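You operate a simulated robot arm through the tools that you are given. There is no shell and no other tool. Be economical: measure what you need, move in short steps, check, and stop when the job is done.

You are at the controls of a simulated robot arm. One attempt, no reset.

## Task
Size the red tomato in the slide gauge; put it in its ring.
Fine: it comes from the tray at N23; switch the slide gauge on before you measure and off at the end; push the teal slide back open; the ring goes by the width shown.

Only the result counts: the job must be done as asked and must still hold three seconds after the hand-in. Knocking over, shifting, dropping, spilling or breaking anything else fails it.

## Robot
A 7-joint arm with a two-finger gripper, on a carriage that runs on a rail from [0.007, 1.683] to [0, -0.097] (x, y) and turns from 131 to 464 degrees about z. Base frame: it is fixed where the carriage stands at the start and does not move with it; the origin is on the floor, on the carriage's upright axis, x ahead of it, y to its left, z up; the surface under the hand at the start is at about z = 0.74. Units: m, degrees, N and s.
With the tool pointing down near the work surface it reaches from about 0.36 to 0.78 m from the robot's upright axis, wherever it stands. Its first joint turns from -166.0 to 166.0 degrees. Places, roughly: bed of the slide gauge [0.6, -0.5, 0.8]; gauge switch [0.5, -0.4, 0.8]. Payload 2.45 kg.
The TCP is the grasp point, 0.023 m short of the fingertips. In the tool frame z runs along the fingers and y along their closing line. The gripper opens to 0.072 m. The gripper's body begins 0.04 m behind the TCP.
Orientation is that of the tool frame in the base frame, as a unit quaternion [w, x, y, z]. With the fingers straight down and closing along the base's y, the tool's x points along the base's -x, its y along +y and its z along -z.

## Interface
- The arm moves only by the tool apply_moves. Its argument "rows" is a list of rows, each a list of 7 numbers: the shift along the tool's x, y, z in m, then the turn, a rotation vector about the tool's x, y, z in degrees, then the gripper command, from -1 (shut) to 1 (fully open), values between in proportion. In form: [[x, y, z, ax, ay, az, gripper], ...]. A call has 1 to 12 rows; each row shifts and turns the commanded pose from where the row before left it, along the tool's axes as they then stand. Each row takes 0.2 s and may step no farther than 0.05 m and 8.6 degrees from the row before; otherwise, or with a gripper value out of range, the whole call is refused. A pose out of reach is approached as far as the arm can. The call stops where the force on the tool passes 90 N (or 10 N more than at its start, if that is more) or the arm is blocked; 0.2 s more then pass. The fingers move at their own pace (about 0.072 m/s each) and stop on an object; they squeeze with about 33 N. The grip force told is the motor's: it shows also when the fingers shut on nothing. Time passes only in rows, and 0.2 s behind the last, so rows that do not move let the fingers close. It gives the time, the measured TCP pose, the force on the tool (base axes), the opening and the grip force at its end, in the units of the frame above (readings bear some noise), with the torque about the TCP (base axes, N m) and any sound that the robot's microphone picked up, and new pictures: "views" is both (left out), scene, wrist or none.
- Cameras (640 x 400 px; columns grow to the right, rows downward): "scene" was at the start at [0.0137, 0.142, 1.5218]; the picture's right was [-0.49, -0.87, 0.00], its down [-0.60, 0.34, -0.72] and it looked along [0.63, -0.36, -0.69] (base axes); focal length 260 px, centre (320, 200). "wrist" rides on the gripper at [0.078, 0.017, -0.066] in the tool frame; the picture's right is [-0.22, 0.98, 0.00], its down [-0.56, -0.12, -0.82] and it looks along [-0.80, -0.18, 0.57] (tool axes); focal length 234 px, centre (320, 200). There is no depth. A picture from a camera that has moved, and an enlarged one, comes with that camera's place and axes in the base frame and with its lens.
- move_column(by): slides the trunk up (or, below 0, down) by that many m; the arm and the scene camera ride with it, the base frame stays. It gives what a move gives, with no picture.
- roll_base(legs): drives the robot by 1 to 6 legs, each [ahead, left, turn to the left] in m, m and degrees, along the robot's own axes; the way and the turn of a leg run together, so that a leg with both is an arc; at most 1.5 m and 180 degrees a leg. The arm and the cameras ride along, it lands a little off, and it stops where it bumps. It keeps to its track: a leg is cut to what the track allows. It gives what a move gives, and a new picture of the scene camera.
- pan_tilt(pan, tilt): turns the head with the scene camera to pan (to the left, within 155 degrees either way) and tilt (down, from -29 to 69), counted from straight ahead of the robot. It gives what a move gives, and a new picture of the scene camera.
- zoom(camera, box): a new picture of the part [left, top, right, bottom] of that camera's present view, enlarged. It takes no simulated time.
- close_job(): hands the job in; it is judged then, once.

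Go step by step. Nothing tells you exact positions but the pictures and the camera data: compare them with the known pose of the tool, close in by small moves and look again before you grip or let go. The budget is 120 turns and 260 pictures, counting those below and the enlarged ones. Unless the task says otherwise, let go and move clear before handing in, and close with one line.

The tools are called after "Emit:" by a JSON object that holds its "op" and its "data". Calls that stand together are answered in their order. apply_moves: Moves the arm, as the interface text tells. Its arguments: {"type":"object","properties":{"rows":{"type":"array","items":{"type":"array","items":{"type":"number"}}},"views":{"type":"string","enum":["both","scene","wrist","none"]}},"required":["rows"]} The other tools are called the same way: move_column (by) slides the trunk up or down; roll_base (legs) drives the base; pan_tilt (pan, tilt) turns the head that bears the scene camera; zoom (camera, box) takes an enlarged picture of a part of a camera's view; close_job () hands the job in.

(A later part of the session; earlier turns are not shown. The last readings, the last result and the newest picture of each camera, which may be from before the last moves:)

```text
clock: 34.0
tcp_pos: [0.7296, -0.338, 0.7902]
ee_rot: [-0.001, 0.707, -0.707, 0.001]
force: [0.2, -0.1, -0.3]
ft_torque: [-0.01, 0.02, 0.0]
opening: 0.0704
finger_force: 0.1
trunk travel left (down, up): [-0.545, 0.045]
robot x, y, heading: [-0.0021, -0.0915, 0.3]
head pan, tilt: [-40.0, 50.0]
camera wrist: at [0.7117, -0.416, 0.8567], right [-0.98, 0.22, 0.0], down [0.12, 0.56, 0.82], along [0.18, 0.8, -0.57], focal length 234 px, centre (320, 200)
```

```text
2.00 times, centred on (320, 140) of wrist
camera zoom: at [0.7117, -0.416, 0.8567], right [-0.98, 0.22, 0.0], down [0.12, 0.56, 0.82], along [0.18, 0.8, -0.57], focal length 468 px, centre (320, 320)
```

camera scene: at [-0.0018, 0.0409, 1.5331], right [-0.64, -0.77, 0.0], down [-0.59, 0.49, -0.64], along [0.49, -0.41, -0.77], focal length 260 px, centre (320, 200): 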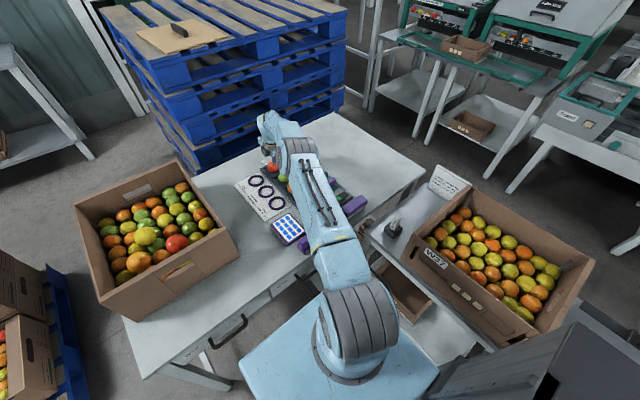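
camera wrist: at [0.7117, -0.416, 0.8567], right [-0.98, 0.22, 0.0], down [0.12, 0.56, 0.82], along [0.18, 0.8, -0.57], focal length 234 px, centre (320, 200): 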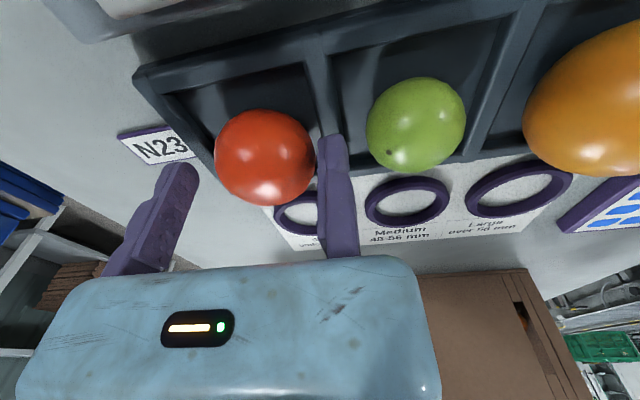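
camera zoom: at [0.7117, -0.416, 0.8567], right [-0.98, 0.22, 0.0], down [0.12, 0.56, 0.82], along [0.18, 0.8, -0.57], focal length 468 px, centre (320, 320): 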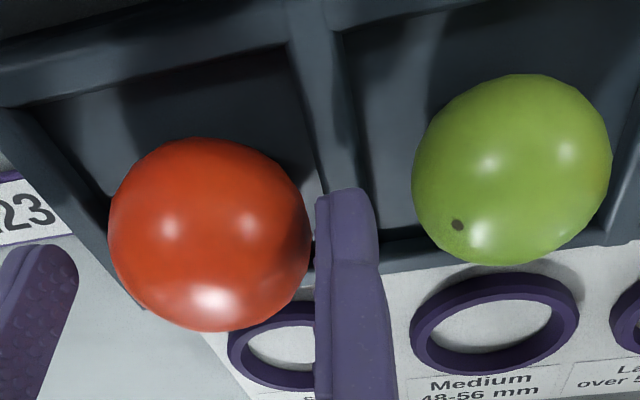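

Emit:
{"op": "apply_moves", "data": {"rows": [[0.001, 0, 0.003, 0, 0, 0, 0.95], [0, 0, 0.002, 0, 0, 0, 0.95]], "views": "none"}}

Emit:
{"op": "apply_moves", "data": {"rows": [[0, 0, 0.002, 0, 0, 0, 0.95], [0, 0, 0.002, 0, 0, 0, 0.95]], "views": "none"}}

```text
clock: 34.6
tcp_pos: [0.7315, -0.3375, 0.7847]
ee_rot: [0.001, -0.707, 0.708, 0.0]
force: [0.6, 0.3, 0.5]
ft_torque: [-0.01, 0.0, 0.02]
opening: 0.0701
finger_force: 0.1
trunk travel left (down, up): [-0.545, 0.045]
robot x, y, heading: [-0.0015, -0.0913, -0.1]
head pan, tilt: [-40.0, 50.0]
```

```text
clock: 35.2
tcp_pos: [0.7297, -0.3377, 0.7815]
ee_rot: [0.001, -0.707, 0.707, -0.001]
force: [-0.2, 0.4, -0.3]
ft_torque: [-0.01, -0.03, -0.01]
opening: 0.0701
finger_force: 0.0
trunk travel left (down, up): [-0.545, 0.045]
robot x, y, heading: [0.0022, -0.0904, -0.1]
head pan, tilt: [-40.0, 50.0]
```

No contact yet, so I'll ease down a little more.

Emit:
{"op": "apply_moves", "data": {"rows": [[0, 0, 0.002, 0, 0, 0, 0.95], [0, 0, 0.001, 0, 0, 0, 0.95]], "views": "none"}}

Emit:
{"op": "apply_moves", "data": {"rows": [[0, 0, 0.002, 0, 0, 0, 0.95]], "views": "none"}}

```text
clock: 35.8
tcp_pos: [0.7293, -0.3374, 0.7787]
ee_rot: [0.0, -0.707, 0.707, 0.0]
force: [-0.4, -0.1, -0.4]
ft_torque: [0.0, -0.01, -0.01]
opening: 0.0703
finger_force: 0.1
trunk travel left (down, up): [-0.545, 0.045]
robot x, y, heading: [0.0013, -0.0946, 0.1]
head pan, tilt: [-40.0, 50.0]
```

```text
clock: 36.2
tcp_pos: [0.7293, -0.3379, 0.7775]
ee_rot: [0.001, -0.707, 0.707, -0.002]
force: [-2.4, -0.3, 8.7]
ft_torque: [0.1, 0.12, 0.0]
opening: 0.0703
finger_force: 0.0
trunk travel left (down, up): [-0.545, 0.045]
robot x, y, heading: [-0.0025, -0.0928, -0.1]
head pan, tilt: [-40.0, 50.0]
```

The tips just touched the wall top at about z = 0.755. I'll back off 2 mm and close.

Emit:
{"op": "apply_moves", "data": {"rows": [[0, 0, -0.002, 0, 0, 0, 0.95], [0, 0, 0, 0, 0, 0, 0.6], [0, 0, 0, 0, 0, 0, 0.4], [0, 0, 0, 0, 0, 0, 0.3], [0, 0, 0, 0, 0, 0, 0], [0, 0, 0, 0, 0, 0, -1], [0, 0, 0, 0, 0, 0, -1], [0, 0, 0, 0, 0, 0, -1]], "views": "wrist"}}

```text
clock: 38.0
tcp_pos: [0.7297, -0.3382, 0.7778]
ee_rot: [0.0, -0.707, 0.707, 0.0]
force: [-0.7, 0.4, -0.1]
ft_torque: [0.04, 0.03, -0.01]
opening: 0.05
finger_force: 15.9
trunk travel left (down, up): [-0.545, 0.045]
robot x, y, heading: [0.0037, -0.0892, 0.2]
head pan, tilt: [-40.0, 50.0]
camera wrist: at [0.7116, -0.4165, 0.8448], right [-0.98, 0.22, 0.0], down [0.12, 0.56, 0.82], along [0.18, 0.8, -0.57], focal length 234 px, centre (320, 200)
```

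wrist: 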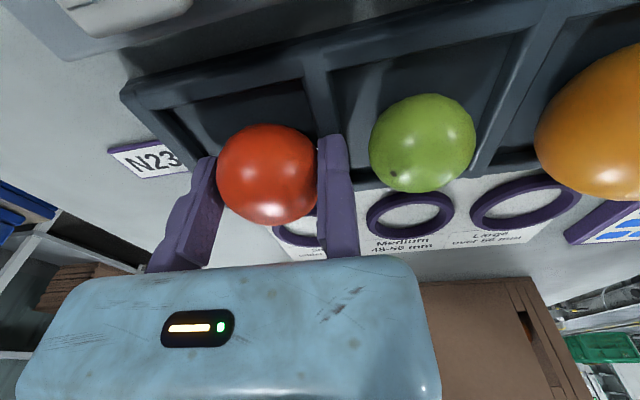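

Emit:
{"op": "apply_moves", "data": {"rows": [[0, 0, -0.004, 0, 0, 0, -1], [0, 0, -0.008, 0, 0, 0, -1], [0, 0, -0.015, 0, 0, 0, -1], [0, 0, 0, 0, 0, 0, -1]], "views": "wrist"}}

```text
clock: 39.0
tcp_pos: [0.7303, -0.3388, 0.806]
ee_rot: [-0.001, -0.707, 0.707, -0.001]
force: [-0.2, -0.6, -0.6]
ft_torque: [0.01, 0.0, 0.0]
opening: 0.05
finger_force: 16.5
trunk travel left (down, up): [-0.545, 0.045]
robot x, y, heading: [-0.0019, -0.094, -0.2]
head pan, tilt: [-40.0, 50.0]
camera wrist: at [0.712, -0.4163, 0.8718], right [-0.98, 0.22, 0.0], down [0.12, 0.56, 0.82], along [0.18, 0.8, -0.57], focal length 234 px, centre (320, 200)
```

wrist: 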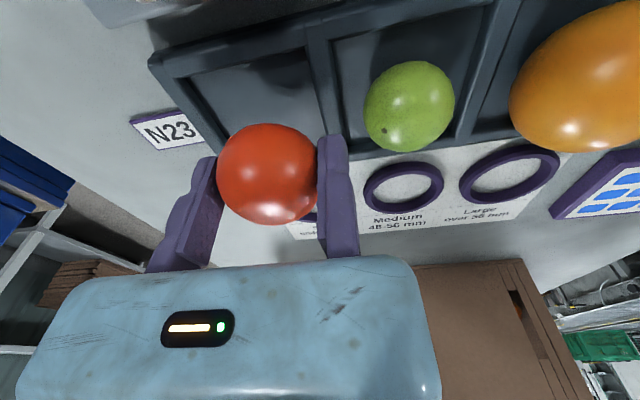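

The tomato is held at 50 mm. I'll lift it and carry it over the gauge to measure the bed.

Emit:
{"op": "apply_moves", "data": {"rows": [[0, 0, -0.04, 0, 0, 0, -1], [0, 0, -0.04, 0, 0, 0, -1], [0.025, 0.02, -0.02, 0, 0, 0, -1], [0.03, 0.03, 0, 0, 0, 0, -1], [0.03, 0.03, 0, 0, 0, 0, -1], [0.03, 0.02, 0, 0, 0, 0, -1], [0, 0, 0, 0, 0, 0, -1]], "views": "wrist"}}

Emit:
{"op": "zoom", "data": {"camera": "wrist", "box": [160, 0, 480, 200]}}

```text
clock: 40.6
tcp_pos: [0.6316, -0.4544, 0.9078]
ee_rot: [-0.001, 0.708, -0.706, 0.001]
force: [-0.8, -0.1, -0.9]
ft_torque: [-0.02, 0.03, 0.02]
opening: 0.0498
finger_force: 16.0
trunk travel left (down, up): [-0.545, 0.045]
robot x, y, heading: [0.0008, -0.0892, 0.1]
head pan, tilt: [-40.0, 50.0]
camera wrist: at [0.6127, -0.5323, 0.9738], right [-0.98, 0.22, 0.0], down [0.12, 0.56, 0.82], along [0.18, 0.8, -0.57], focal length 234 px, centre (320, 200)
```

wrist: 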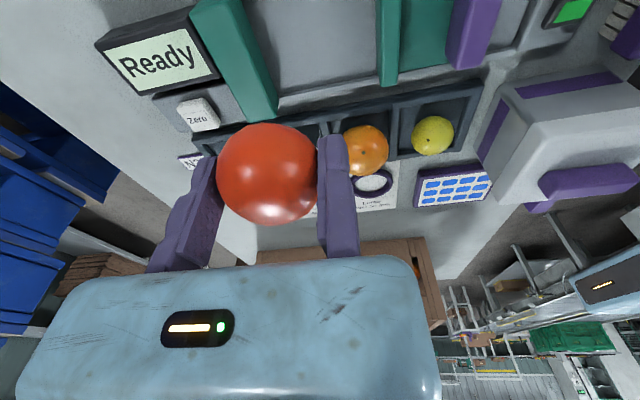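

```text
2.00 times, centred on (320, 100) of wrist
camera zoom: at [0.6127, -0.5323, 0.9738], right [-0.98, 0.22, 0.0], down [0.12, 0.56, 0.82], along [0.18, 0.8, -0.57], focal length 468 px, centre (320, 400)
```

zoom: 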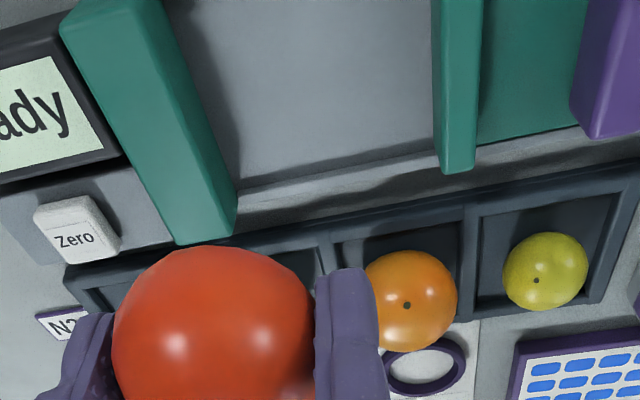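

Emit:
{"op": "zoom", "data": {"camera": "wrist", "box": [180, 0, 340, 130]}}

Emit:
{"op": "zoom", "data": {"camera": "wrist", "box": [320, 0, 480, 100]}}

```text
3.08 times, centred on (260, 65) of wrist
camera zoom: at [0.6127, -0.5323, 0.9738], right [-0.98, 0.22, 0.0], down [0.12, 0.56, 0.82], along [0.18, 0.8, -0.57], focal length 720 px, centre (505, 615)
```

zoom: 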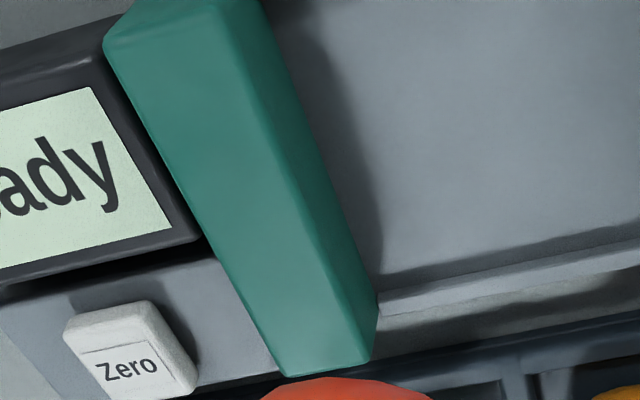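

```text
4.00 times, centred on (400, 50) of wrist
camera zoom: at [0.6127, -0.5323, 0.9738], right [-0.98, 0.22, 0.0], down [0.12, 0.56, 0.82], along [0.18, 0.8, -0.57], focal length 937 px, centre (0, 800)
```

zoom: 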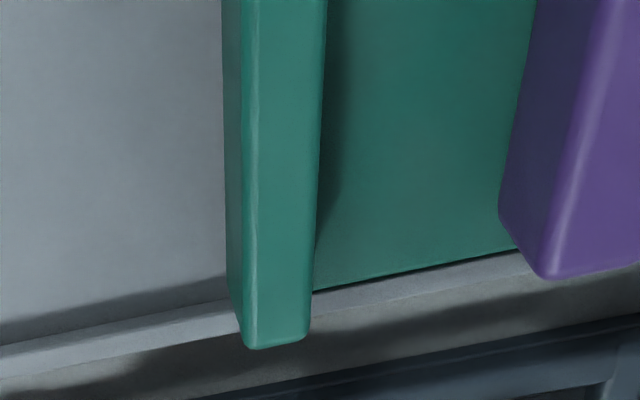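

The fixed jaw face is at about x = 0.683 and the slide jaw face at about 0.586, with the bed centred on y ≈ -0.45. I'll lower the tomato between them.

Emit:
{"op": "apply_moves", "data": {"rows": [[-0.004, 0.028, 0, 0, 0, 0, -1], [0, 0, 0.04, 0, 0, 0, -1], [0, 0, 0.04, 0, 0, 0, -1], [0, 0, 0.02, 0, 0, 0, -1], [0, 0, 0, 0, 0, 0, -1]], "views": "both"}}

Emit:
{"op": "zoom", "data": {"camera": "scene", "box": [260, 130, 360, 200]}}

```text
clock: 41.8
tcp_pos: [0.6015, -0.4493, 0.8057]
ee_rot: [0.0, 0.707, -0.707, 0.0]
force: [-1.1, 0.3, -0.6]
ft_torque: [0.01, 0.06, 0.01]
opening: 0.0503
finger_force: 15.2
trunk travel left (down, up): [-0.545, 0.045]
robot x, y, heading: [0.0004, -0.0938, 0.0]
head pan, tilt: [-40.0, 50.0]
camera scene: at [0.0005, 0.0401, 1.5328], right [-0.64, -0.77, 0.0], down [-0.59, 0.49, -0.64], along [0.49, -0.41, -0.77], focal length 260 px, centre (320, 200)
camera wrist: at [0.584, -0.5285, 0.8721], right [-0.98, 0.22, 0.0], down [0.12, 0.56, 0.82], along [0.18, 0.8, -0.57], focal length 234 px, centre (320, 200)
```

scene: 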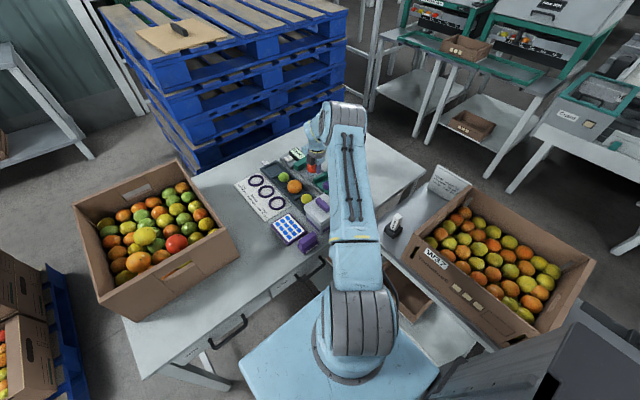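
wrist: 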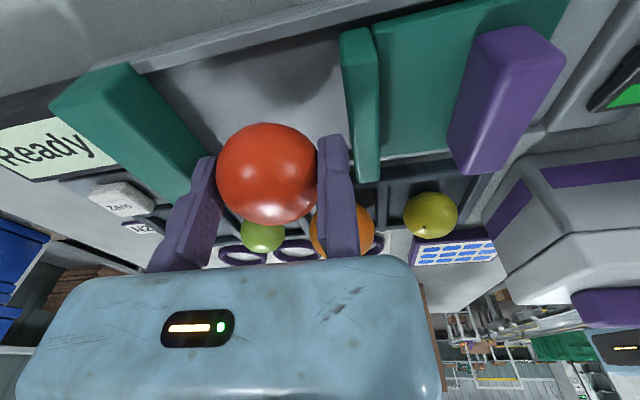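

```text
5.71 times, centred on (310, 165) of scene
camera zoom: at [0.0005, 0.0401, 1.5328], right [-0.64, -0.77, 0.0], down [-0.59, 0.49, -0.64], along [0.49, -0.41, -0.77], focal length 1483 px, centre (377, 400)
```

zoom: 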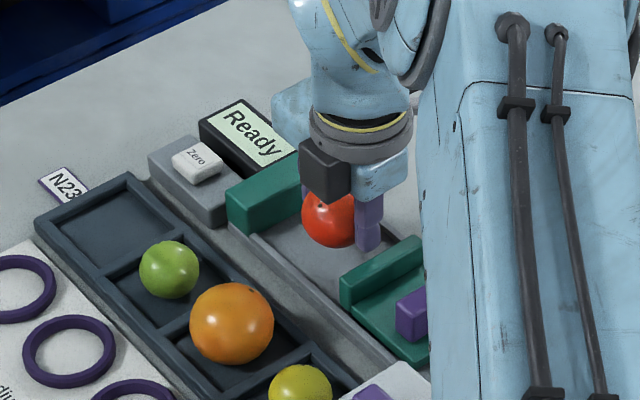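

Emit:
{"op": "apply_moves", "data": {"rows": [[0, -0.005, 0.01, 0, 0, 0, -1], [0, 0, 0.01, 0, 0, 0, -1], [0, 0, 0.003, 0, 0, 0, -1]], "views": "none"}}

Emit:
{"op": "apply_moves", "data": {"rows": [[0, 0, 0.002, 0, 0, 0, -1]], "views": "none"}}

Emit:
{"op": "apply_moves", "data": {"rows": [[0, 0, 0.002, 0, 0, 0, -1]], "views": "wrist"}}

```text
clock: 42.6
tcp_pos: [0.6064, -0.4481, 0.784]
ee_rot: [0.001, -0.707, 0.708, -0.002]
force: [-1.2, 0.2, 6.2]
ft_torque: [0.05, -0.07, 0.01]
opening: 0.0499
finger_force: 16.1
trunk travel left (down, up): [-0.545, 0.045]
robot x, y, heading: [0.0004, -0.0916, 0.3]
head pan, tilt: [-40.0, 50.0]
```

```text
clock: 43.0
tcp_pos: [0.607, -0.4485, 0.7831]
ee_rot: [0.001, -0.707, 0.707, -0.003]
force: [-1.4, 1.3, 13.7]
ft_torque: [0.08, -0.34, 0.03]
opening: 0.0502
finger_force: 15.9
trunk travel left (down, up): [-0.545, 0.045]
robot x, y, heading: [0.001, -0.0908, 0.2]
head pan, tilt: [-40.0, 50.0]
```

```text
clock: 43.4
tcp_pos: [0.6073, -0.449, 0.7789]
ee_rot: [0.0, 0.707, -0.707, 0.002]
force: [0.3, -1.4, 13.8]
ft_torque: [-0.01, -0.39, -0.02]
opening: 0.0502
finger_force: 16.0
trunk travel left (down, up): [-0.545, 0.045]
robot x, y, heading: [-0.001, -0.0913, -0.2]
head pan, tilt: [-40.0, 50.0]
camera wrist: at [0.5883, -0.5275, 0.8466], right [-0.98, 0.22, 0.0], down [0.12, 0.56, 0.82], along [0.18, 0.8, -0.57], focal length 234 px, centre (320, 200)
```

wrist: 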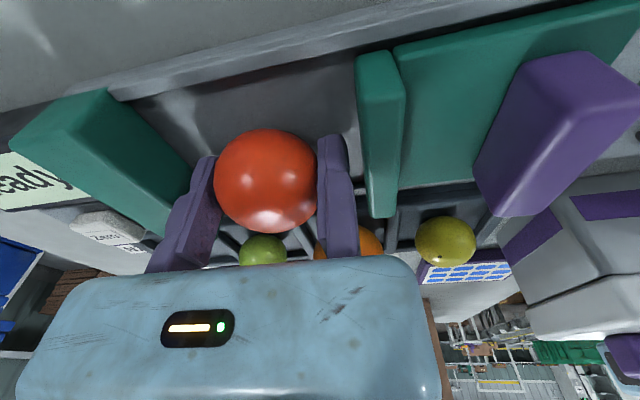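

The tomato rests on the bed. I'll ease off 2 mm and open the moving finger slightly.

Emit:
{"op": "apply_moves", "data": {"rows": [[0, 0, -0.002, 0, 0, 0, -0.2], [0, 0, 0, 0, 0, 0, 0.45], [0, 0, 0, 0, 0, 0, 0.55], [0, 0, 0, 0, 0, 0, 0.62], [0, 0, 0, 0, 0, 0, 0.62]], "views": "wrist"}}

```text
clock: 44.6
tcp_pos: [0.6068, -0.4479, 0.7814]
ee_rot: [0.001, -0.707, 0.707, -0.001]
force: [-1.0, -0.2, -0.1]
ft_torque: [-0.01, -0.01, 0.0]
opening: 0.0581
finger_force: 0.2
trunk travel left (down, up): [-0.545, 0.045]
robot x, y, heading: [0.0031, -0.0922, -0.0]
head pan, tilt: [-40.0, 50.0]
camera wrist: at [0.5884, -0.5275, 0.8471], right [-0.98, 0.22, 0.0], down [0.12, 0.56, 0.82], along [0.18, 0.8, -0.57], focal length 234 px, centre (320, 200)
```

wrist: 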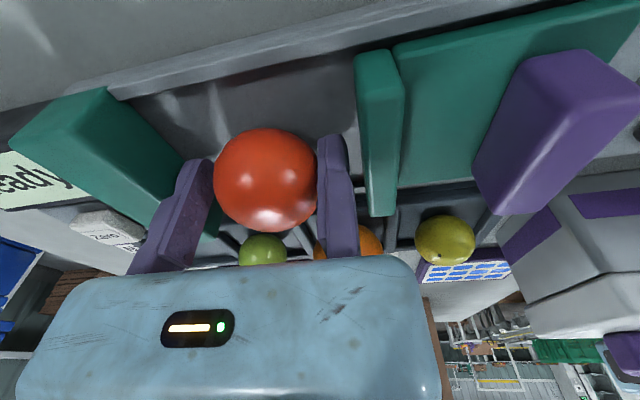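

Emit:
{"op": "apply_moves", "data": {"rows": [[0, 0.004, 0, 0, 0, 0, 0.62], [0, 0, -0.005, 0, 0, 0, 0.62], [0, 0, -0.015, 0, 0, 0, 0.62], [0, 0, -0.03, 0, 0, 0, 0.62], [0, 0, -0.04, 0, 0, 0, 0.2], [0, 0, -0.03, 0, 0, 0, -1], [0, 0, 0, 0, 0, 0, -1]], "views": "both"}}

Emit:
{"op": "zoom", "data": {"camera": "wrist", "box": [160, 0, 480, 200]}}

```text
clock: 46.2
tcp_pos: [0.6002, -0.4482, 0.9007]
ee_rot: [-0.001, 0.707, -0.707, 0.001]
force: [-0.3, -0.4, 0.5]
ft_torque: [-0.01, 0.02, 0.02]
opening: 0.0001
finger_force: 28.3
trunk travel left (down, up): [-0.545, 0.045]
robot x, y, heading: [-0.0014, -0.0915, 0.1]
head pan, tilt: [-40.0, 50.0]
camera scene: at [0.0002, 0.0403, 1.5328], right [-0.64, -0.77, 0.0], down [-0.59, 0.49, -0.64], along [0.49, -0.41, -0.77], focal length 260 px, centre (320, 200)
camera wrist: at [0.5816, -0.5271, 0.967], right [-0.98, 0.22, 0.0], down [0.12, 0.56, 0.82], along [0.18, 0.8, -0.57], focal length 234 px, centre (320, 200)
```

scene: 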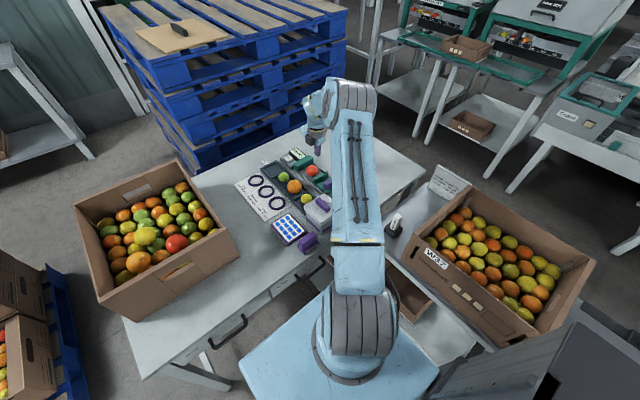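
wrist: 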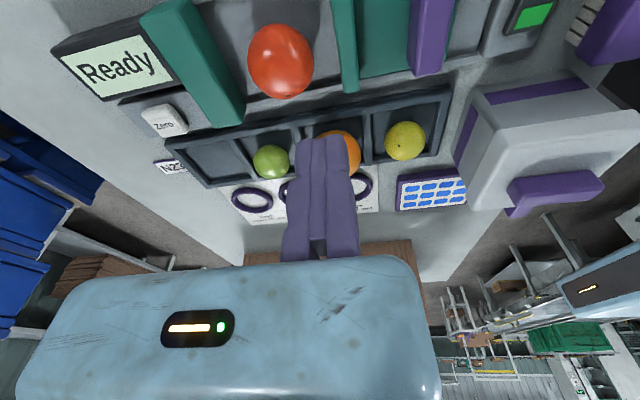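

```text
2.00 times, centred on (320, 100) of wrist
camera zoom: at [0.5816, -0.5271, 0.967], right [-0.98, 0.22, 0.0], down [0.12, 0.56, 0.82], along [0.18, 0.8, -0.57], focal length 468 px, centre (320, 400)
```

zoom: 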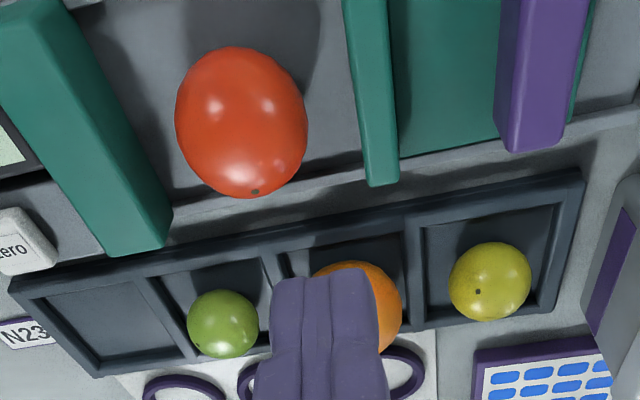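

The tomato sits between the jaws. I'll straddle the purple knob on the slide with the fingers, with the fixed finger on the -x side.

Emit:
{"op": "apply_moves", "data": {"rows": [[0, 0.045, 0, 0, 0, 0, -0.03], [0.002, 0.045, 0, 0, 0, 0, -0.03], [0, 0, 0.03, 0, 0, 0, -0.03], [0, 0, 0.03, 0, 0, 0, -0.03], [0, 0, 0, 0, 0, 0, -0.03]], "views": "both"}}

Emit:
{"op": "zoom", "data": {"camera": "scene", "box": [270, 130, 370, 200]}}

```text
clock: 47.4
tcp_pos: [0.5119, -0.4505, 0.8401]
ee_rot: [0.001, -0.707, 0.707, -0.001]
force: [-0.1, 0.0, 0.0]
ft_torque: [0.02, 0.01, 0.02]
opening: 0.035
finger_force: 0.0
trunk travel left (down, up): [-0.545, 0.045]
robot x, y, heading: [0.0034, -0.0958, -0.0]
head pan, tilt: [-40.0, 50.0]
camera scene: at [0.0007, 0.0401, 1.5328], right [-0.64, -0.77, 0.0], down [-0.59, 0.49, -0.64], along [0.49, -0.41, -0.77], focal length 260 px, centre (320, 200)
camera wrist: at [0.4934, -0.5289, 0.9063], right [-0.98, 0.22, 0.0], down [0.12, 0.56, 0.82], along [0.18, 0.8, -0.57], focal length 234 px, centre (320, 200)
```

scene: 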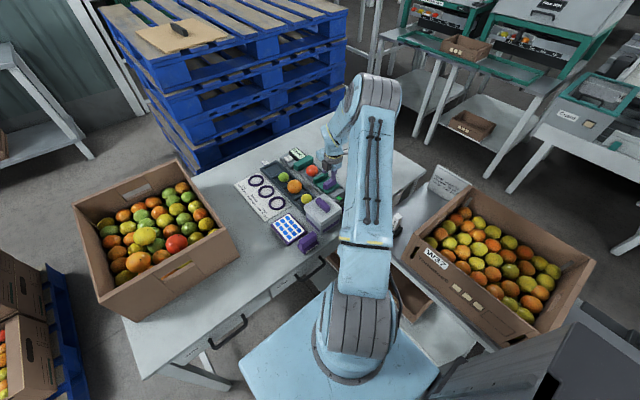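
wrist: 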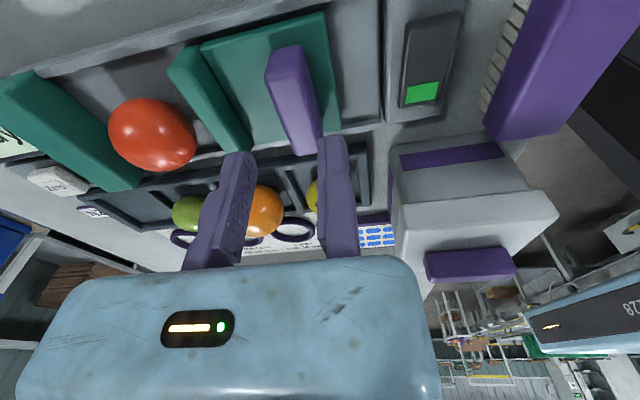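

```text
5.71 times, centred on (320, 165) of scene
camera zoom: at [0.0007, 0.0401, 1.5328], right [-0.64, -0.77, 0.0], down [-0.59, 0.49, -0.64], along [0.49, -0.41, -0.77], focal length 1483 px, centre (320, 400)
```

zoom: 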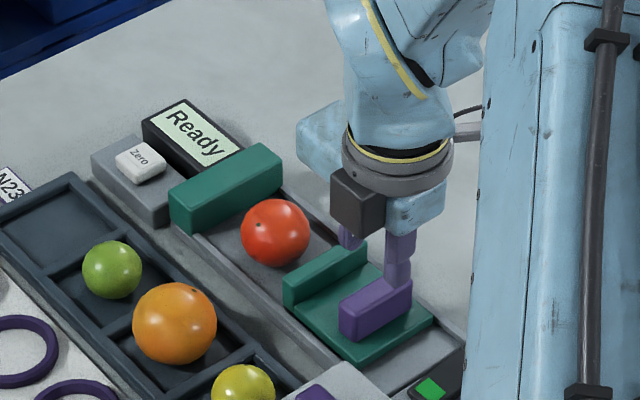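

Emit:
{"op": "apply_moves", "data": {"rows": [[0, 0.004, 0.005, 0, 0, 0, -0.03], [0, 0, 0.015, 0, 0, 0, -0.03], [0, 0, 0.01, 0, 0, 0, -0.03], [0, 0, 0.005, 0, 0, 0, -0.03]], "views": "wrist"}}

Emit:
{"op": "zoom", "data": {"camera": "scene", "box": [270, 130, 370, 200]}}

```text
clock: 48.4
tcp_pos: [0.5092, -0.4506, 0.8052]
ee_rot: [0.0, -0.707, 0.707, -0.002]
force: [0.2, 0.3, 0.9]
ft_torque: [-0.01, 0.02, 0.0]
opening: 0.0349
finger_force: 0.1
trunk travel left (down, up): [-0.545, 0.045]
robot x, y, heading: [0.0021, -0.0947, 0.1]
head pan, tilt: [-40.0, 50.0]
camera wrist: at [0.4909, -0.5291, 0.8711], right [-0.98, 0.22, 0.0], down [0.12, 0.56, 0.82], along [0.18, 0.8, -0.57], focal length 234 px, centre (320, 200)
```

wrist: 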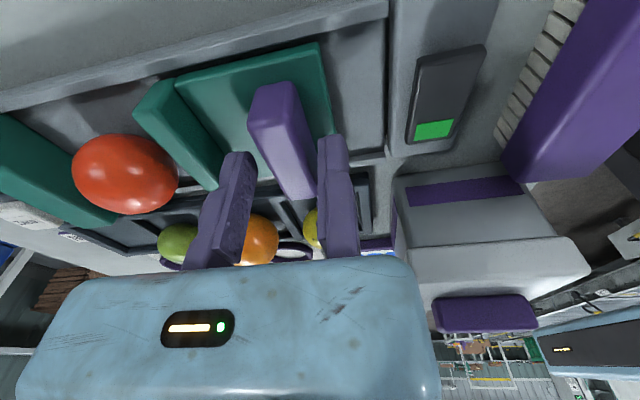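

```text
5.71 times, centred on (320, 165) of scene
camera zoom: at [0.0004, 0.0402, 1.5328], right [-0.64, -0.77, 0.0], down [-0.59, 0.49, -0.64], along [0.49, -0.41, -0.77], focal length 1483 px, centre (320, 400)
```

zoom: 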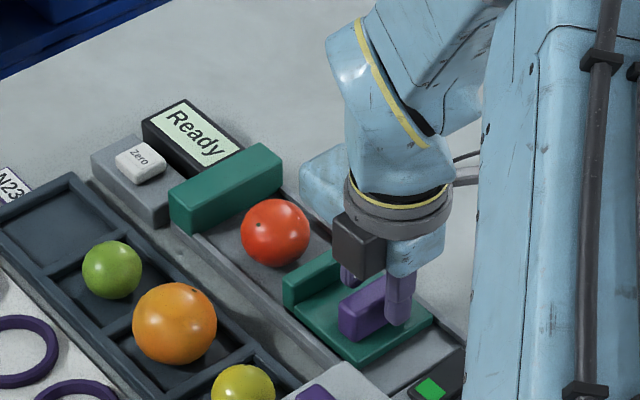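

The fingers straddle the knob cleanly. I'll push the slide toward +x slowly.

Emit:
{"op": "apply_moves", "data": {"rows": [[0, -0.004, 0.003, 0, 0, 0, -0.03], [0, -0.004, 0, 0, 0, 0, -0.03], [0, -0.005, 0, 0, 0, 0, -0.03], [0, -0.005, 0, 0, 0, 0, -0.03], [0, -0.005, 0, 0, 0, 0, -0.03], [0, -0.005, 0, 0, 0, 0, -0.03]], "views": "wrist"}}

Emit:
{"op": "zoom", "data": {"camera": "scene", "box": [270, 130, 370, 200]}}

```text
clock: 49.8
tcp_pos: [0.5371, -0.4503, 0.8023]
ee_rot: [-0.001, 0.708, -0.706, 0.001]
force: [0.8, 0.3, -0.2]
ft_torque: [0.02, 0.01, -0.04]
opening: 0.0351
finger_force: 0.0
trunk travel left (down, up): [-0.545, 0.045]
robot x, y, heading: [0.0007, -0.0953, 0.2]
head pan, tilt: [-40.0, 50.0]
camera wrist: at [0.5187, -0.5289, 0.869], right [-0.98, 0.22, 0.0], down [0.12, 0.56, 0.82], along [0.18, 0.8, -0.57], focal length 234 px, centre (320, 200)
```

wrist: 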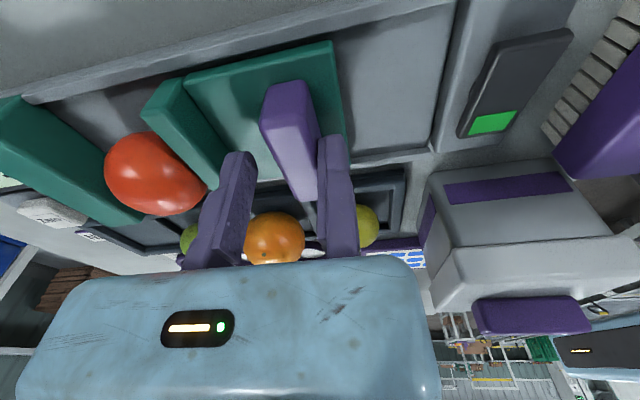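

```text
5.71 times, centred on (320, 165) of scene
camera zoom: at [0.0003, 0.0402, 1.5328], right [-0.64, -0.77, 0.0], down [-0.59, 0.49, -0.64], along [0.49, -0.41, -0.77], focal length 1483 px, centre (320, 400)
```

zoom: 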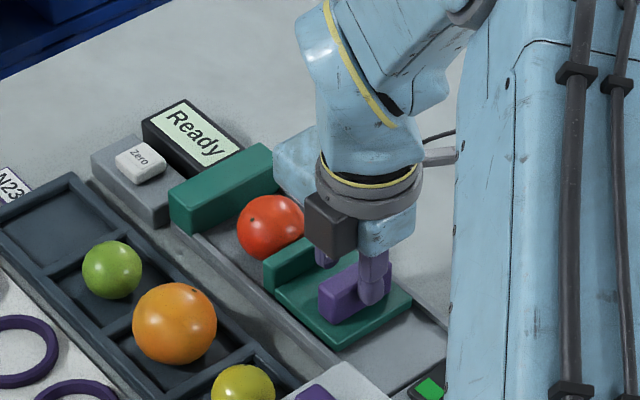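

Emit:
{"op": "apply_moves", "data": {"rows": [[0, -0.004, 0, 0, 0, 0, -0.03], [0, -0.004, 0, 0, 0, 0, -0.03], [0, -0.004, 0, 0, 0, 0, -0.03], [0, -0.003, 0, 0, 0, 0, -0.03], [0, -0.002, 0, 0, 0, 0, -0.03]], "views": "none"}}

Emit:
{"op": "apply_moves", "data": {"rows": [[0, -0.002, 0, 0, 0, 0, -0.03], [0, -0.001, 0, 0, 0, 0, -0.03]], "views": "wrist"}}

Emit:
{"op": "zoom", "data": {"camera": "scene", "box": [270, 130, 370, 200]}}

```text
clock: 51.0
tcp_pos: [0.555, -0.4498, 0.8024]
ee_rot: [0.001, -0.707, 0.708, 0.0]
force: [-1.8, 0.1, 3.9]
ft_torque: [-0.06, 0.07, -0.02]
opening: 0.0351
finger_force: 0.1
trunk travel left (down, up): [-0.545, 0.045]
robot x, y, heading: [0.0049, -0.0938, -0.0]
head pan, tilt: [-40.0, 50.0]
```

```text
clock: 51.6
tcp_pos: [0.5569, -0.4502, 0.8035]
ee_rot: [-0.001, 0.707, -0.707, 0.0]
force: [-1.8, 0.2, 0.2]
ft_torque: [0.06, 0.07, 0.0]
opening: 0.0349
finger_force: 0.1
trunk travel left (down, up): [-0.545, 0.045]
robot x, y, heading: [0.0017, -0.0886, 0.2]
head pan, tilt: [-40.0, 50.0]
camera wrist: at [0.5394, -0.5293, 0.8687], right [-0.98, 0.22, 0.0], down [0.12, 0.56, 0.82], along [0.18, 0.8, -0.57], focal length 234 px, centre (320, 200)
```

wrist: 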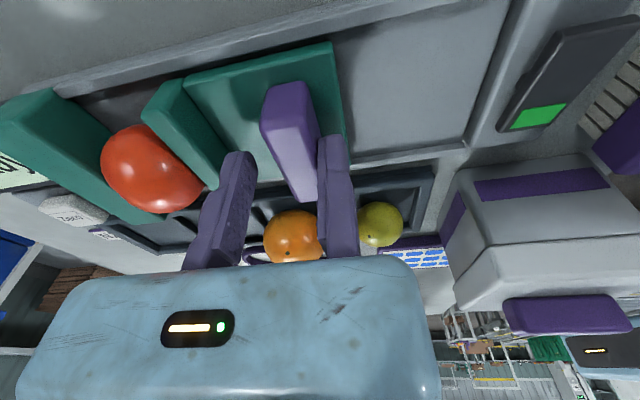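

```text
5.71 times, centred on (320, 165) of scene
camera zoom: at [0.0002, 0.0402, 1.5328], right [-0.64, -0.77, 0.0], down [-0.59, 0.49, -0.64], along [0.49, -0.41, -0.77], focal length 1483 px, centre (320, 400)
```

zoom: 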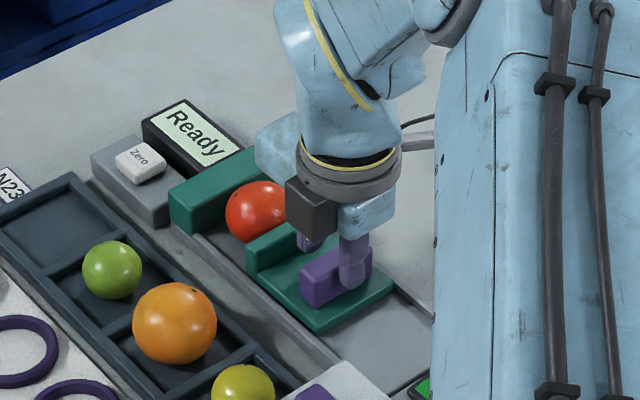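

Emit:
{"op": "apply_moves", "data": {"rows": [[0, -0.002, 0, 0, 0, 0, -0.03], [0, -0.002, 0, 0, 0, 0, -0.03]], "views": "none"}}

Emit:
{"op": "apply_moves", "data": {"rows": [[0, -0.002, 0, 0, 0, 0, -0.03], [0, -0.001, 0, 0, 0, 0, -0.03]], "views": "none"}}

Emit:
{"op": "zoom", "data": {"camera": "scene", "box": [270, 130, 370, 200]}}

```text
clock: 52.2
tcp_pos: [0.5612, -0.4502, 0.8027]
ee_rot: [0.0, -0.707, 0.707, 0.0]
force: [-4.7, -0.5, -1.0]
ft_torque: [-0.05, 0.08, -0.06]
opening: 0.0348
finger_force: 0.1
trunk travel left (down, up): [-0.545, 0.045]
robot x, y, heading: [-0.002, -0.0947, -0.2]
head pan, tilt: [-40.0, 50.0]
```

```text
clock: 52.8
tcp_pos: [0.5617, -0.4508, 0.8024]
ee_rot: [-0.001, -0.707, 0.707, 0.001]
force: [-22.5, 5.2, 1.5]
ft_torque: [0.07, 0.18, -0.17]
opening: 0.0348
finger_force: 0.1
trunk travel left (down, up): [-0.545, 0.045]
robot x, y, heading: [-0.0054, -0.0938, -0.1]
head pan, tilt: [-40.0, 50.0]
```

```text
5.71 times, centred on (320, 165) of scene
camera zoom: at [-0.0014, 0.0407, 1.5328], right [-0.64, -0.77, 0.0], down [-0.59, 0.49, -0.64], along [0.49, -0.41, -0.77], focal length 1483 px, centre (320, 400)
```

zoom: 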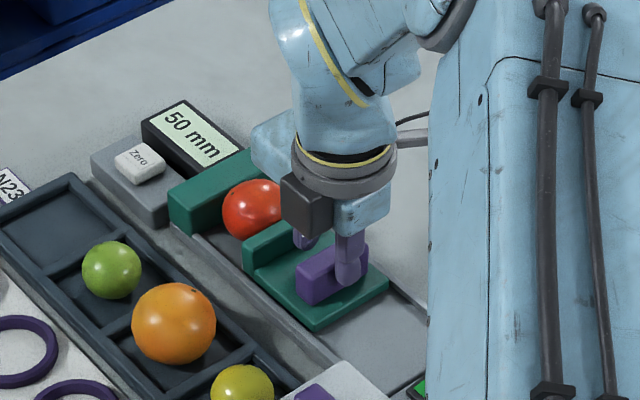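

The display reads 50 mm, so it goes in the Medium ring. I'll push the slide back open with the other finger.

Emit:
{"op": "apply_moves", "data": {"rows": [[0, 0.005, 0, 0, 0, 0, -0.03], [0, 0.006, 0, 0, 0, 0, -0.03], [0, 0.006, 0, 0, 0, 0, -0.03], [0, 0.006, 0, 0, 0, 0, -0.03], [0, 0.006, 0, 0, 0, 0, -0.03], [0, 0.006, 0, 0, 0, 0, -0.03], [0, 0.006, 0, 0, 0, 0, -0.03], [0, 0.006, 0, 0, 0, 0, -0.03], [0, 0.006, 0, 0, 0, 0, -0.03], [0, 0.005, 0, 0, 0, 0, -0.03]], "views": "wrist"}}

Emit:
{"op": "zoom", "data": {"camera": "scene", "box": [270, 130, 370, 200]}}

```text
clock: 55.0
tcp_pos: [0.5068, -0.45, 0.8028]
ee_rot: [-0.001, -0.707, 0.707, -0.001]
force: [2.1, -0.7, 0.8]
ft_torque: [0.0, -0.02, -0.04]
opening: 0.0367
finger_force: 1.2
trunk travel left (down, up): [-0.545, 0.045]
robot x, y, heading: [-0.0014, -0.095, -0.2]
head pan, tilt: [-40.0, 50.0]
camera wrist: at [0.4874, -0.5287, 0.8688], right [-0.98, 0.22, 0.0], down [0.12, 0.56, 0.82], along [0.18, 0.8, -0.57], focal length 234 px, centre (320, 200)
```

wrist: 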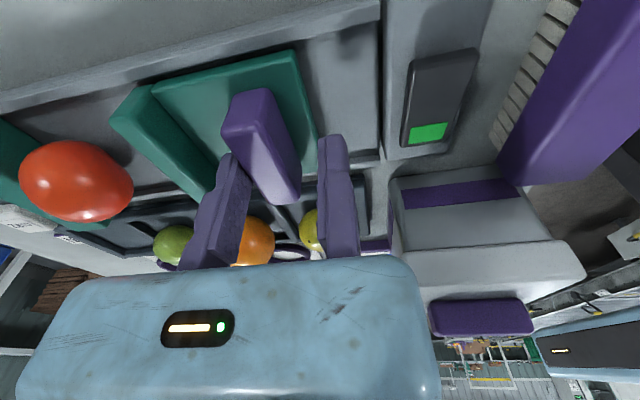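

```text
5.71 times, centred on (320, 165) of scene
camera zoom: at [0.0005, 0.0402, 1.5328], right [-0.64, -0.77, 0.0], down [-0.59, 0.49, -0.64], along [0.49, -0.41, -0.77], focal length 1483 px, centre (320, 400)
```

zoom: 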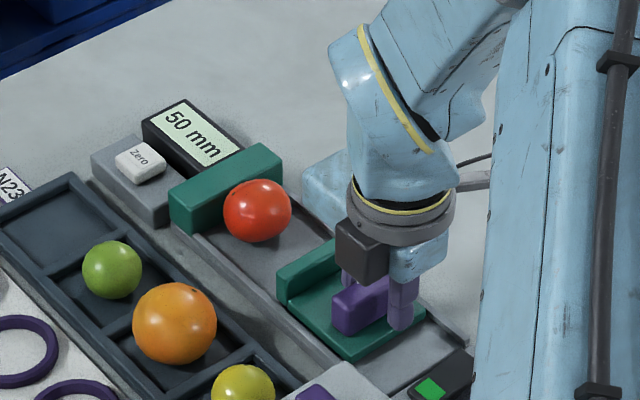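

Emit:
{"op": "apply_moves", "data": {"rows": [[0, 0.004, 0, 0, 0, 0, -0.03], [0, 0.004, 0, 0, 0, 0, -0.03], [0, 0.003, 0, 0, 0, 0, -0.03]], "views": "none"}}

Emit:
{"op": "apply_moves", "data": {"rows": [[0, 0.003, 0, 0, 0, 0, -0.03], [0, 0.002, 0, 0, 0, 0, -0.03]], "views": "none"}}

Emit:
{"op": "zoom", "data": {"camera": "scene", "box": [270, 130, 370, 200]}}

```text
clock: 55.8
tcp_pos: [0.4955, -0.4494, 0.8024]
ee_rot: [0.0, 0.707, -0.707, 0.001]
force: [3.0, -1.0, 0.8]
ft_torque: [-0.06, -0.06, -0.03]
opening: 0.04
finger_force: 3.7
trunk travel left (down, up): [-0.545, 0.045]
robot x, y, heading: [-0.0011, -0.0914, 0.1]
head pan, tilt: [-40.0, 50.0]
```

```text
clock: 56.4
tcp_pos: [0.4903, -0.4494, 0.8024]
ee_rot: [0.0, 0.708, -0.707, 0.001]
force: [7.8, 0.0, 3.0]
ft_torque: [0.0, -0.14, 0.0]
opening: 0.0443
finger_force: 6.9
trunk travel left (down, up): [-0.545, 0.045]
robot x, y, heading: [-0.0026, -0.0911, 0.1]
head pan, tilt: [-40.0, 50.0]
```

```text
5.71 times, centred on (320, 165) of scene
camera zoom: at [0.0008, 0.0403, 1.5328], right [-0.64, -0.77, 0.0], down [-0.59, 0.49, -0.64], along [0.49, -0.41, -0.77], focal length 1483 px, centre (320, 400)
```

zoom: 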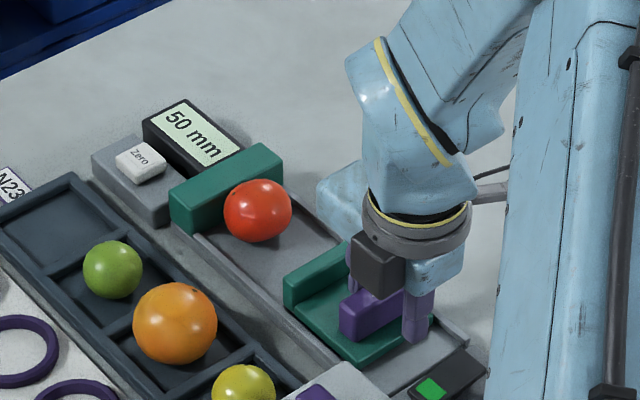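

The slide is back against its stop. I'll lift clear and turn the hand so the fingers close along y, because the tomato lies against the fixed jaw.

Emit:
{"op": "apply_moves", "data": {"rows": [[0, -0.008, 0, 0, 0, 0, 0.0], [0, 0, -0.03, 0, 0, 0, 0.0], [0, 0, -0.04, 0, 0, 0, 0.0], [0, 0, -0.04, 0, 0, 0, 0.0]], "views": "none"}}

Emit:
{"op": "apply_moves", "data": {"rows": [[0, 0, -0.03, 0, 0, 8.2, 0.95], [0, 0, -0.03, 0, 0, 8.2, 0.95], [0, 0, 0, 0, 0, 8.2, 0.95], [0, 0, 0, 0, 0, 8.2, 0.95], [0, 0, 0, 0, 0, 8.2, 0.95], [0, 0, 0, 0, 0, 8.2, 0.95], [0, 0, 0, 0, 0, 8.2, 0.95], [0, 0, 0, 0, 0, 8.2, 0.95], [0, 0, 0, 0, 0, 8.2, 0.95], [0, 0, 0, 0, 0, 8.2, 0.95], [0, 0, 0, 0, 0, 8, 0.95]], "views": "wrist"}}

```text
clock: 57.4
tcp_pos: [0.4977, -0.4518, 0.9141]
ee_rot: [-0.001, -0.707, 0.707, 0.001]
force: [0.5, -0.8, -0.1]
ft_torque: [0.0, 0.02, -0.03]
opening: 0.0361
finger_force: 0.0
trunk travel left (down, up): [-0.545, 0.045]
robot x, y, heading: [-0.0003, -0.0884, -0.0]
head pan, tilt: [-40.0, 50.0]
```

```text
clock: 59.8
tcp_pos: [0.4983, -0.4501, 0.972]
ee_rot: [0.001, 0.001, 1.0, -0.001]
force: [-0.2, -0.1, -1.0]
ft_torque: [0.01, 0.0, 0.0]
opening: 0.0701
finger_force: 0.1
trunk travel left (down, up): [-0.545, 0.045]
robot x, y, heading: [-0.0021, -0.093, -0.0]
head pan, tilt: [-40.0, 50.0]
camera wrist: at [0.4198, -0.4342, 1.0384], right [0.22, 0.98, 0.0], down [0.56, -0.12, 0.82], along [0.8, -0.18, -0.57], focal length 234 px, centre (320, 200)
```

wrist: 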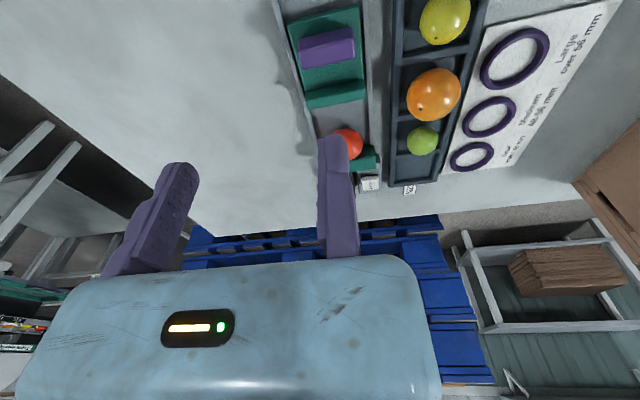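

Emit:
{"op": "apply_moves", "data": {"rows": [[-0.04, 0.012, 0, 0, 0, 0, 0.95], [-0.04, 0.012, 0, 0, 0, 0, 0.95], [-0.04, 0.006, 0, 0, 0, 0, 0.95], [-0.02, 0, 0.03, 0, 0, 0, 0.95], [0, 0, 0.04, 0, 0, 0, 0.95], [0, 0, 0, 0, 0, 0, 0.95]], "views": "wrist"}}

Emit:
{"op": "zoom", "data": {"camera": "wrist", "box": [160, 0, 480, 200]}}

```text
clock: 61.2
tcp_pos: [0.6389, -0.4201, 0.9024]
ee_rot: [0.0, 0.0, 1.0, -0.001]
force: [0.1, -0.2, -1.0]
ft_torque: [-0.01, 0.01, -0.01]
opening: 0.0703
finger_force: 0.1
trunk travel left (down, up): [-0.545, 0.045]
robot x, y, heading: [-0.003, -0.0922, -0.2]
head pan, tilt: [-40.0, 50.0]
camera wrist: at [0.5604, -0.4043, 0.9681], right [0.22, 0.98, 0.0], down [0.56, -0.12, 0.82], along [0.8, -0.18, -0.57], focal length 234 px, centre (320, 200)
```

wrist: 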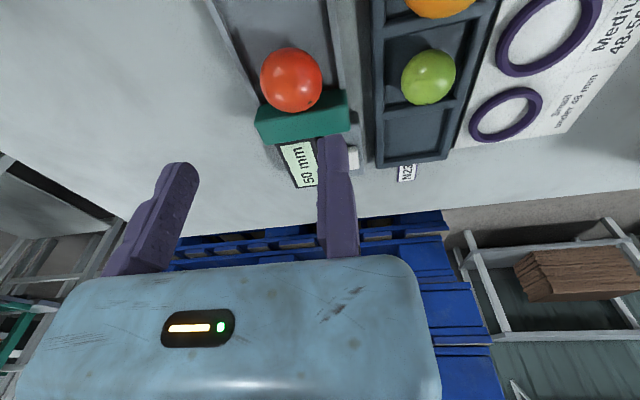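

```text
2.00 times, centred on (320, 100) of wrist
camera zoom: at [0.5604, -0.4043, 0.9681], right [0.22, 0.98, 0.0], down [0.56, -0.12, 0.82], along [0.8, -0.18, -0.57], focal length 468 px, centre (320, 400)
```

zoom: 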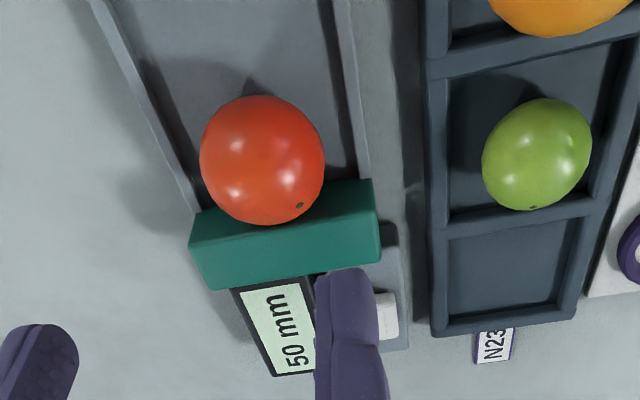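

Emit:
{"op": "apply_moves", "data": {"rows": [[-0.015, -0.0034, 0.03, 0, 0, 0, 0.9], [0, 0, 0.04, 0, 0, 0, 0.9], [0, 0, 0.03, 0, 0, 0, 0.9], [0, 0, 0.006, 0, 0, 0, 0.9]], "views": "wrist"}}

Emit:
{"op": "zoom", "data": {"camera": "scene", "box": [260, 130, 360, 200]}}

```text
clock: 62.2
tcp_pos: [0.6522, -0.4227, 0.7969]
ee_rot: [0.0, 0.0, 1.0, -0.001]
force: [-0.5, 0.4, 0.1]
ft_torque: [0.01, 0.02, -0.04]
opening: 0.0684
finger_force: 0.0
trunk travel left (down, up): [-0.545, 0.045]
robot x, y, heading: [0.004, -0.095, 0.0]
head pan, tilt: [-40.0, 50.0]
camera wrist: at [0.5749, -0.407, 0.8631], right [0.22, 0.98, 0.0], down [0.56, -0.12, 0.82], along [0.8, -0.18, -0.57], focal length 234 px, centre (320, 200)
```

wrist: 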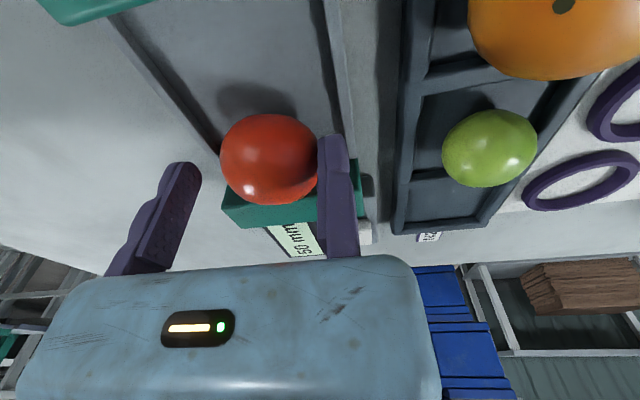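

```text
5.71 times, centred on (310, 165) of scene
camera zoom: at [0.0005, 0.0401, 1.5328], right [-0.64, -0.77, 0.0], down [-0.59, 0.49, -0.64], along [0.49, -0.41, -0.77], focal length 1483 px, centre (377, 400)
```

zoom: 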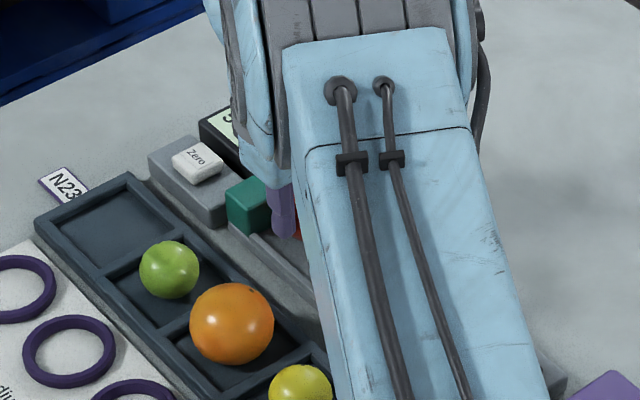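

Emit:
{"op": "apply_moves", "data": {"rows": [[-0.001, 0, 0.005, 0, 0, 0, 0.9], [0, 0, 0.005, 0, 0, 0, 0.9]], "views": "none"}}

Emit:
{"op": "apply_moves", "data": {"rows": [[0, 0, 0.003, 0, 0, 0, 0.9]], "views": "none"}}

```text
clock: 62.8
tcp_pos: [0.6543, -0.4231, 0.7871]
ee_rot: [0.001, 0.0, 1.0, 0.0]
force: [-0.3, -0.3, -0.1]
ft_torque: [-0.02, 0.02, 0.0]
opening: 0.0682
finger_force: 0.1
trunk travel left (down, up): [-0.545, 0.045]
robot x, y, heading: [-0.0018, -0.0913, -0.1]
head pan, tilt: [-40.0, 50.0]
```

```text
clock: 63.2
tcp_pos: [0.6537, -0.423, 0.7844]
ee_rot: [0.001, 0.0, 1.0, 0.0]
force: [0.2, 0.4, 0.0]
ft_torque: [-0.02, 0.01, -0.01]
opening: 0.0683
finger_force: 0.2
trunk travel left (down, up): [-0.545, 0.045]
robot x, y, heading: [-0.0046, -0.0932, 0.0]
head pan, tilt: [-40.0, 50.0]
```

Emit:
{"op": "apply_moves", "data": {"rows": [[0, 0, 0.0, 0, 0, 0, 0.6], [0, 0, 0, 0, 0, 0, 0.4], [0, 0, 0, 0, 0, 0, 0.2], [0, 0, 0, 0, 0, 0, -0.2], [0, 0, 0, 0, 0, 0, -1], [0, 0, 0, 0, 0, 0, -1], [0, 0, -0.004, 0, 0, 0, -1], [0, 0, -0.008, 0, 0, 0, -1], [0, 0, -0.015, 0, 0, 0, -1], [0, 0, 0, 0, 0, 0, -1]], "views": "wrist"}}

```text
clock: 65.4
tcp_pos: [0.6537, -0.4244, 0.811]
ee_rot: [0.001, 0.0, 1.0, -0.001]
force: [-0.6, -0.3, -0.3]
ft_torque: [0.02, 0.01, 0.02]
opening: 0.0511
finger_force: 16.1
trunk travel left (down, up): [-0.545, 0.045]
robot x, y, heading: [0.0005, -0.0922, -0.1]
head pan, tilt: [-40.0, 50.0]
camera wrist: at [0.5747, -0.4081, 0.877], right [0.22, 0.98, 0.0], down [0.56, -0.12, 0.82], along [0.8, -0.18, -0.57], focal length 234 px, centre (320, 200)
```

wrist: 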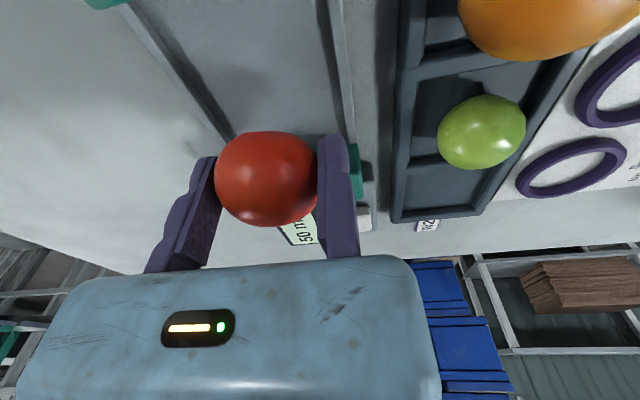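

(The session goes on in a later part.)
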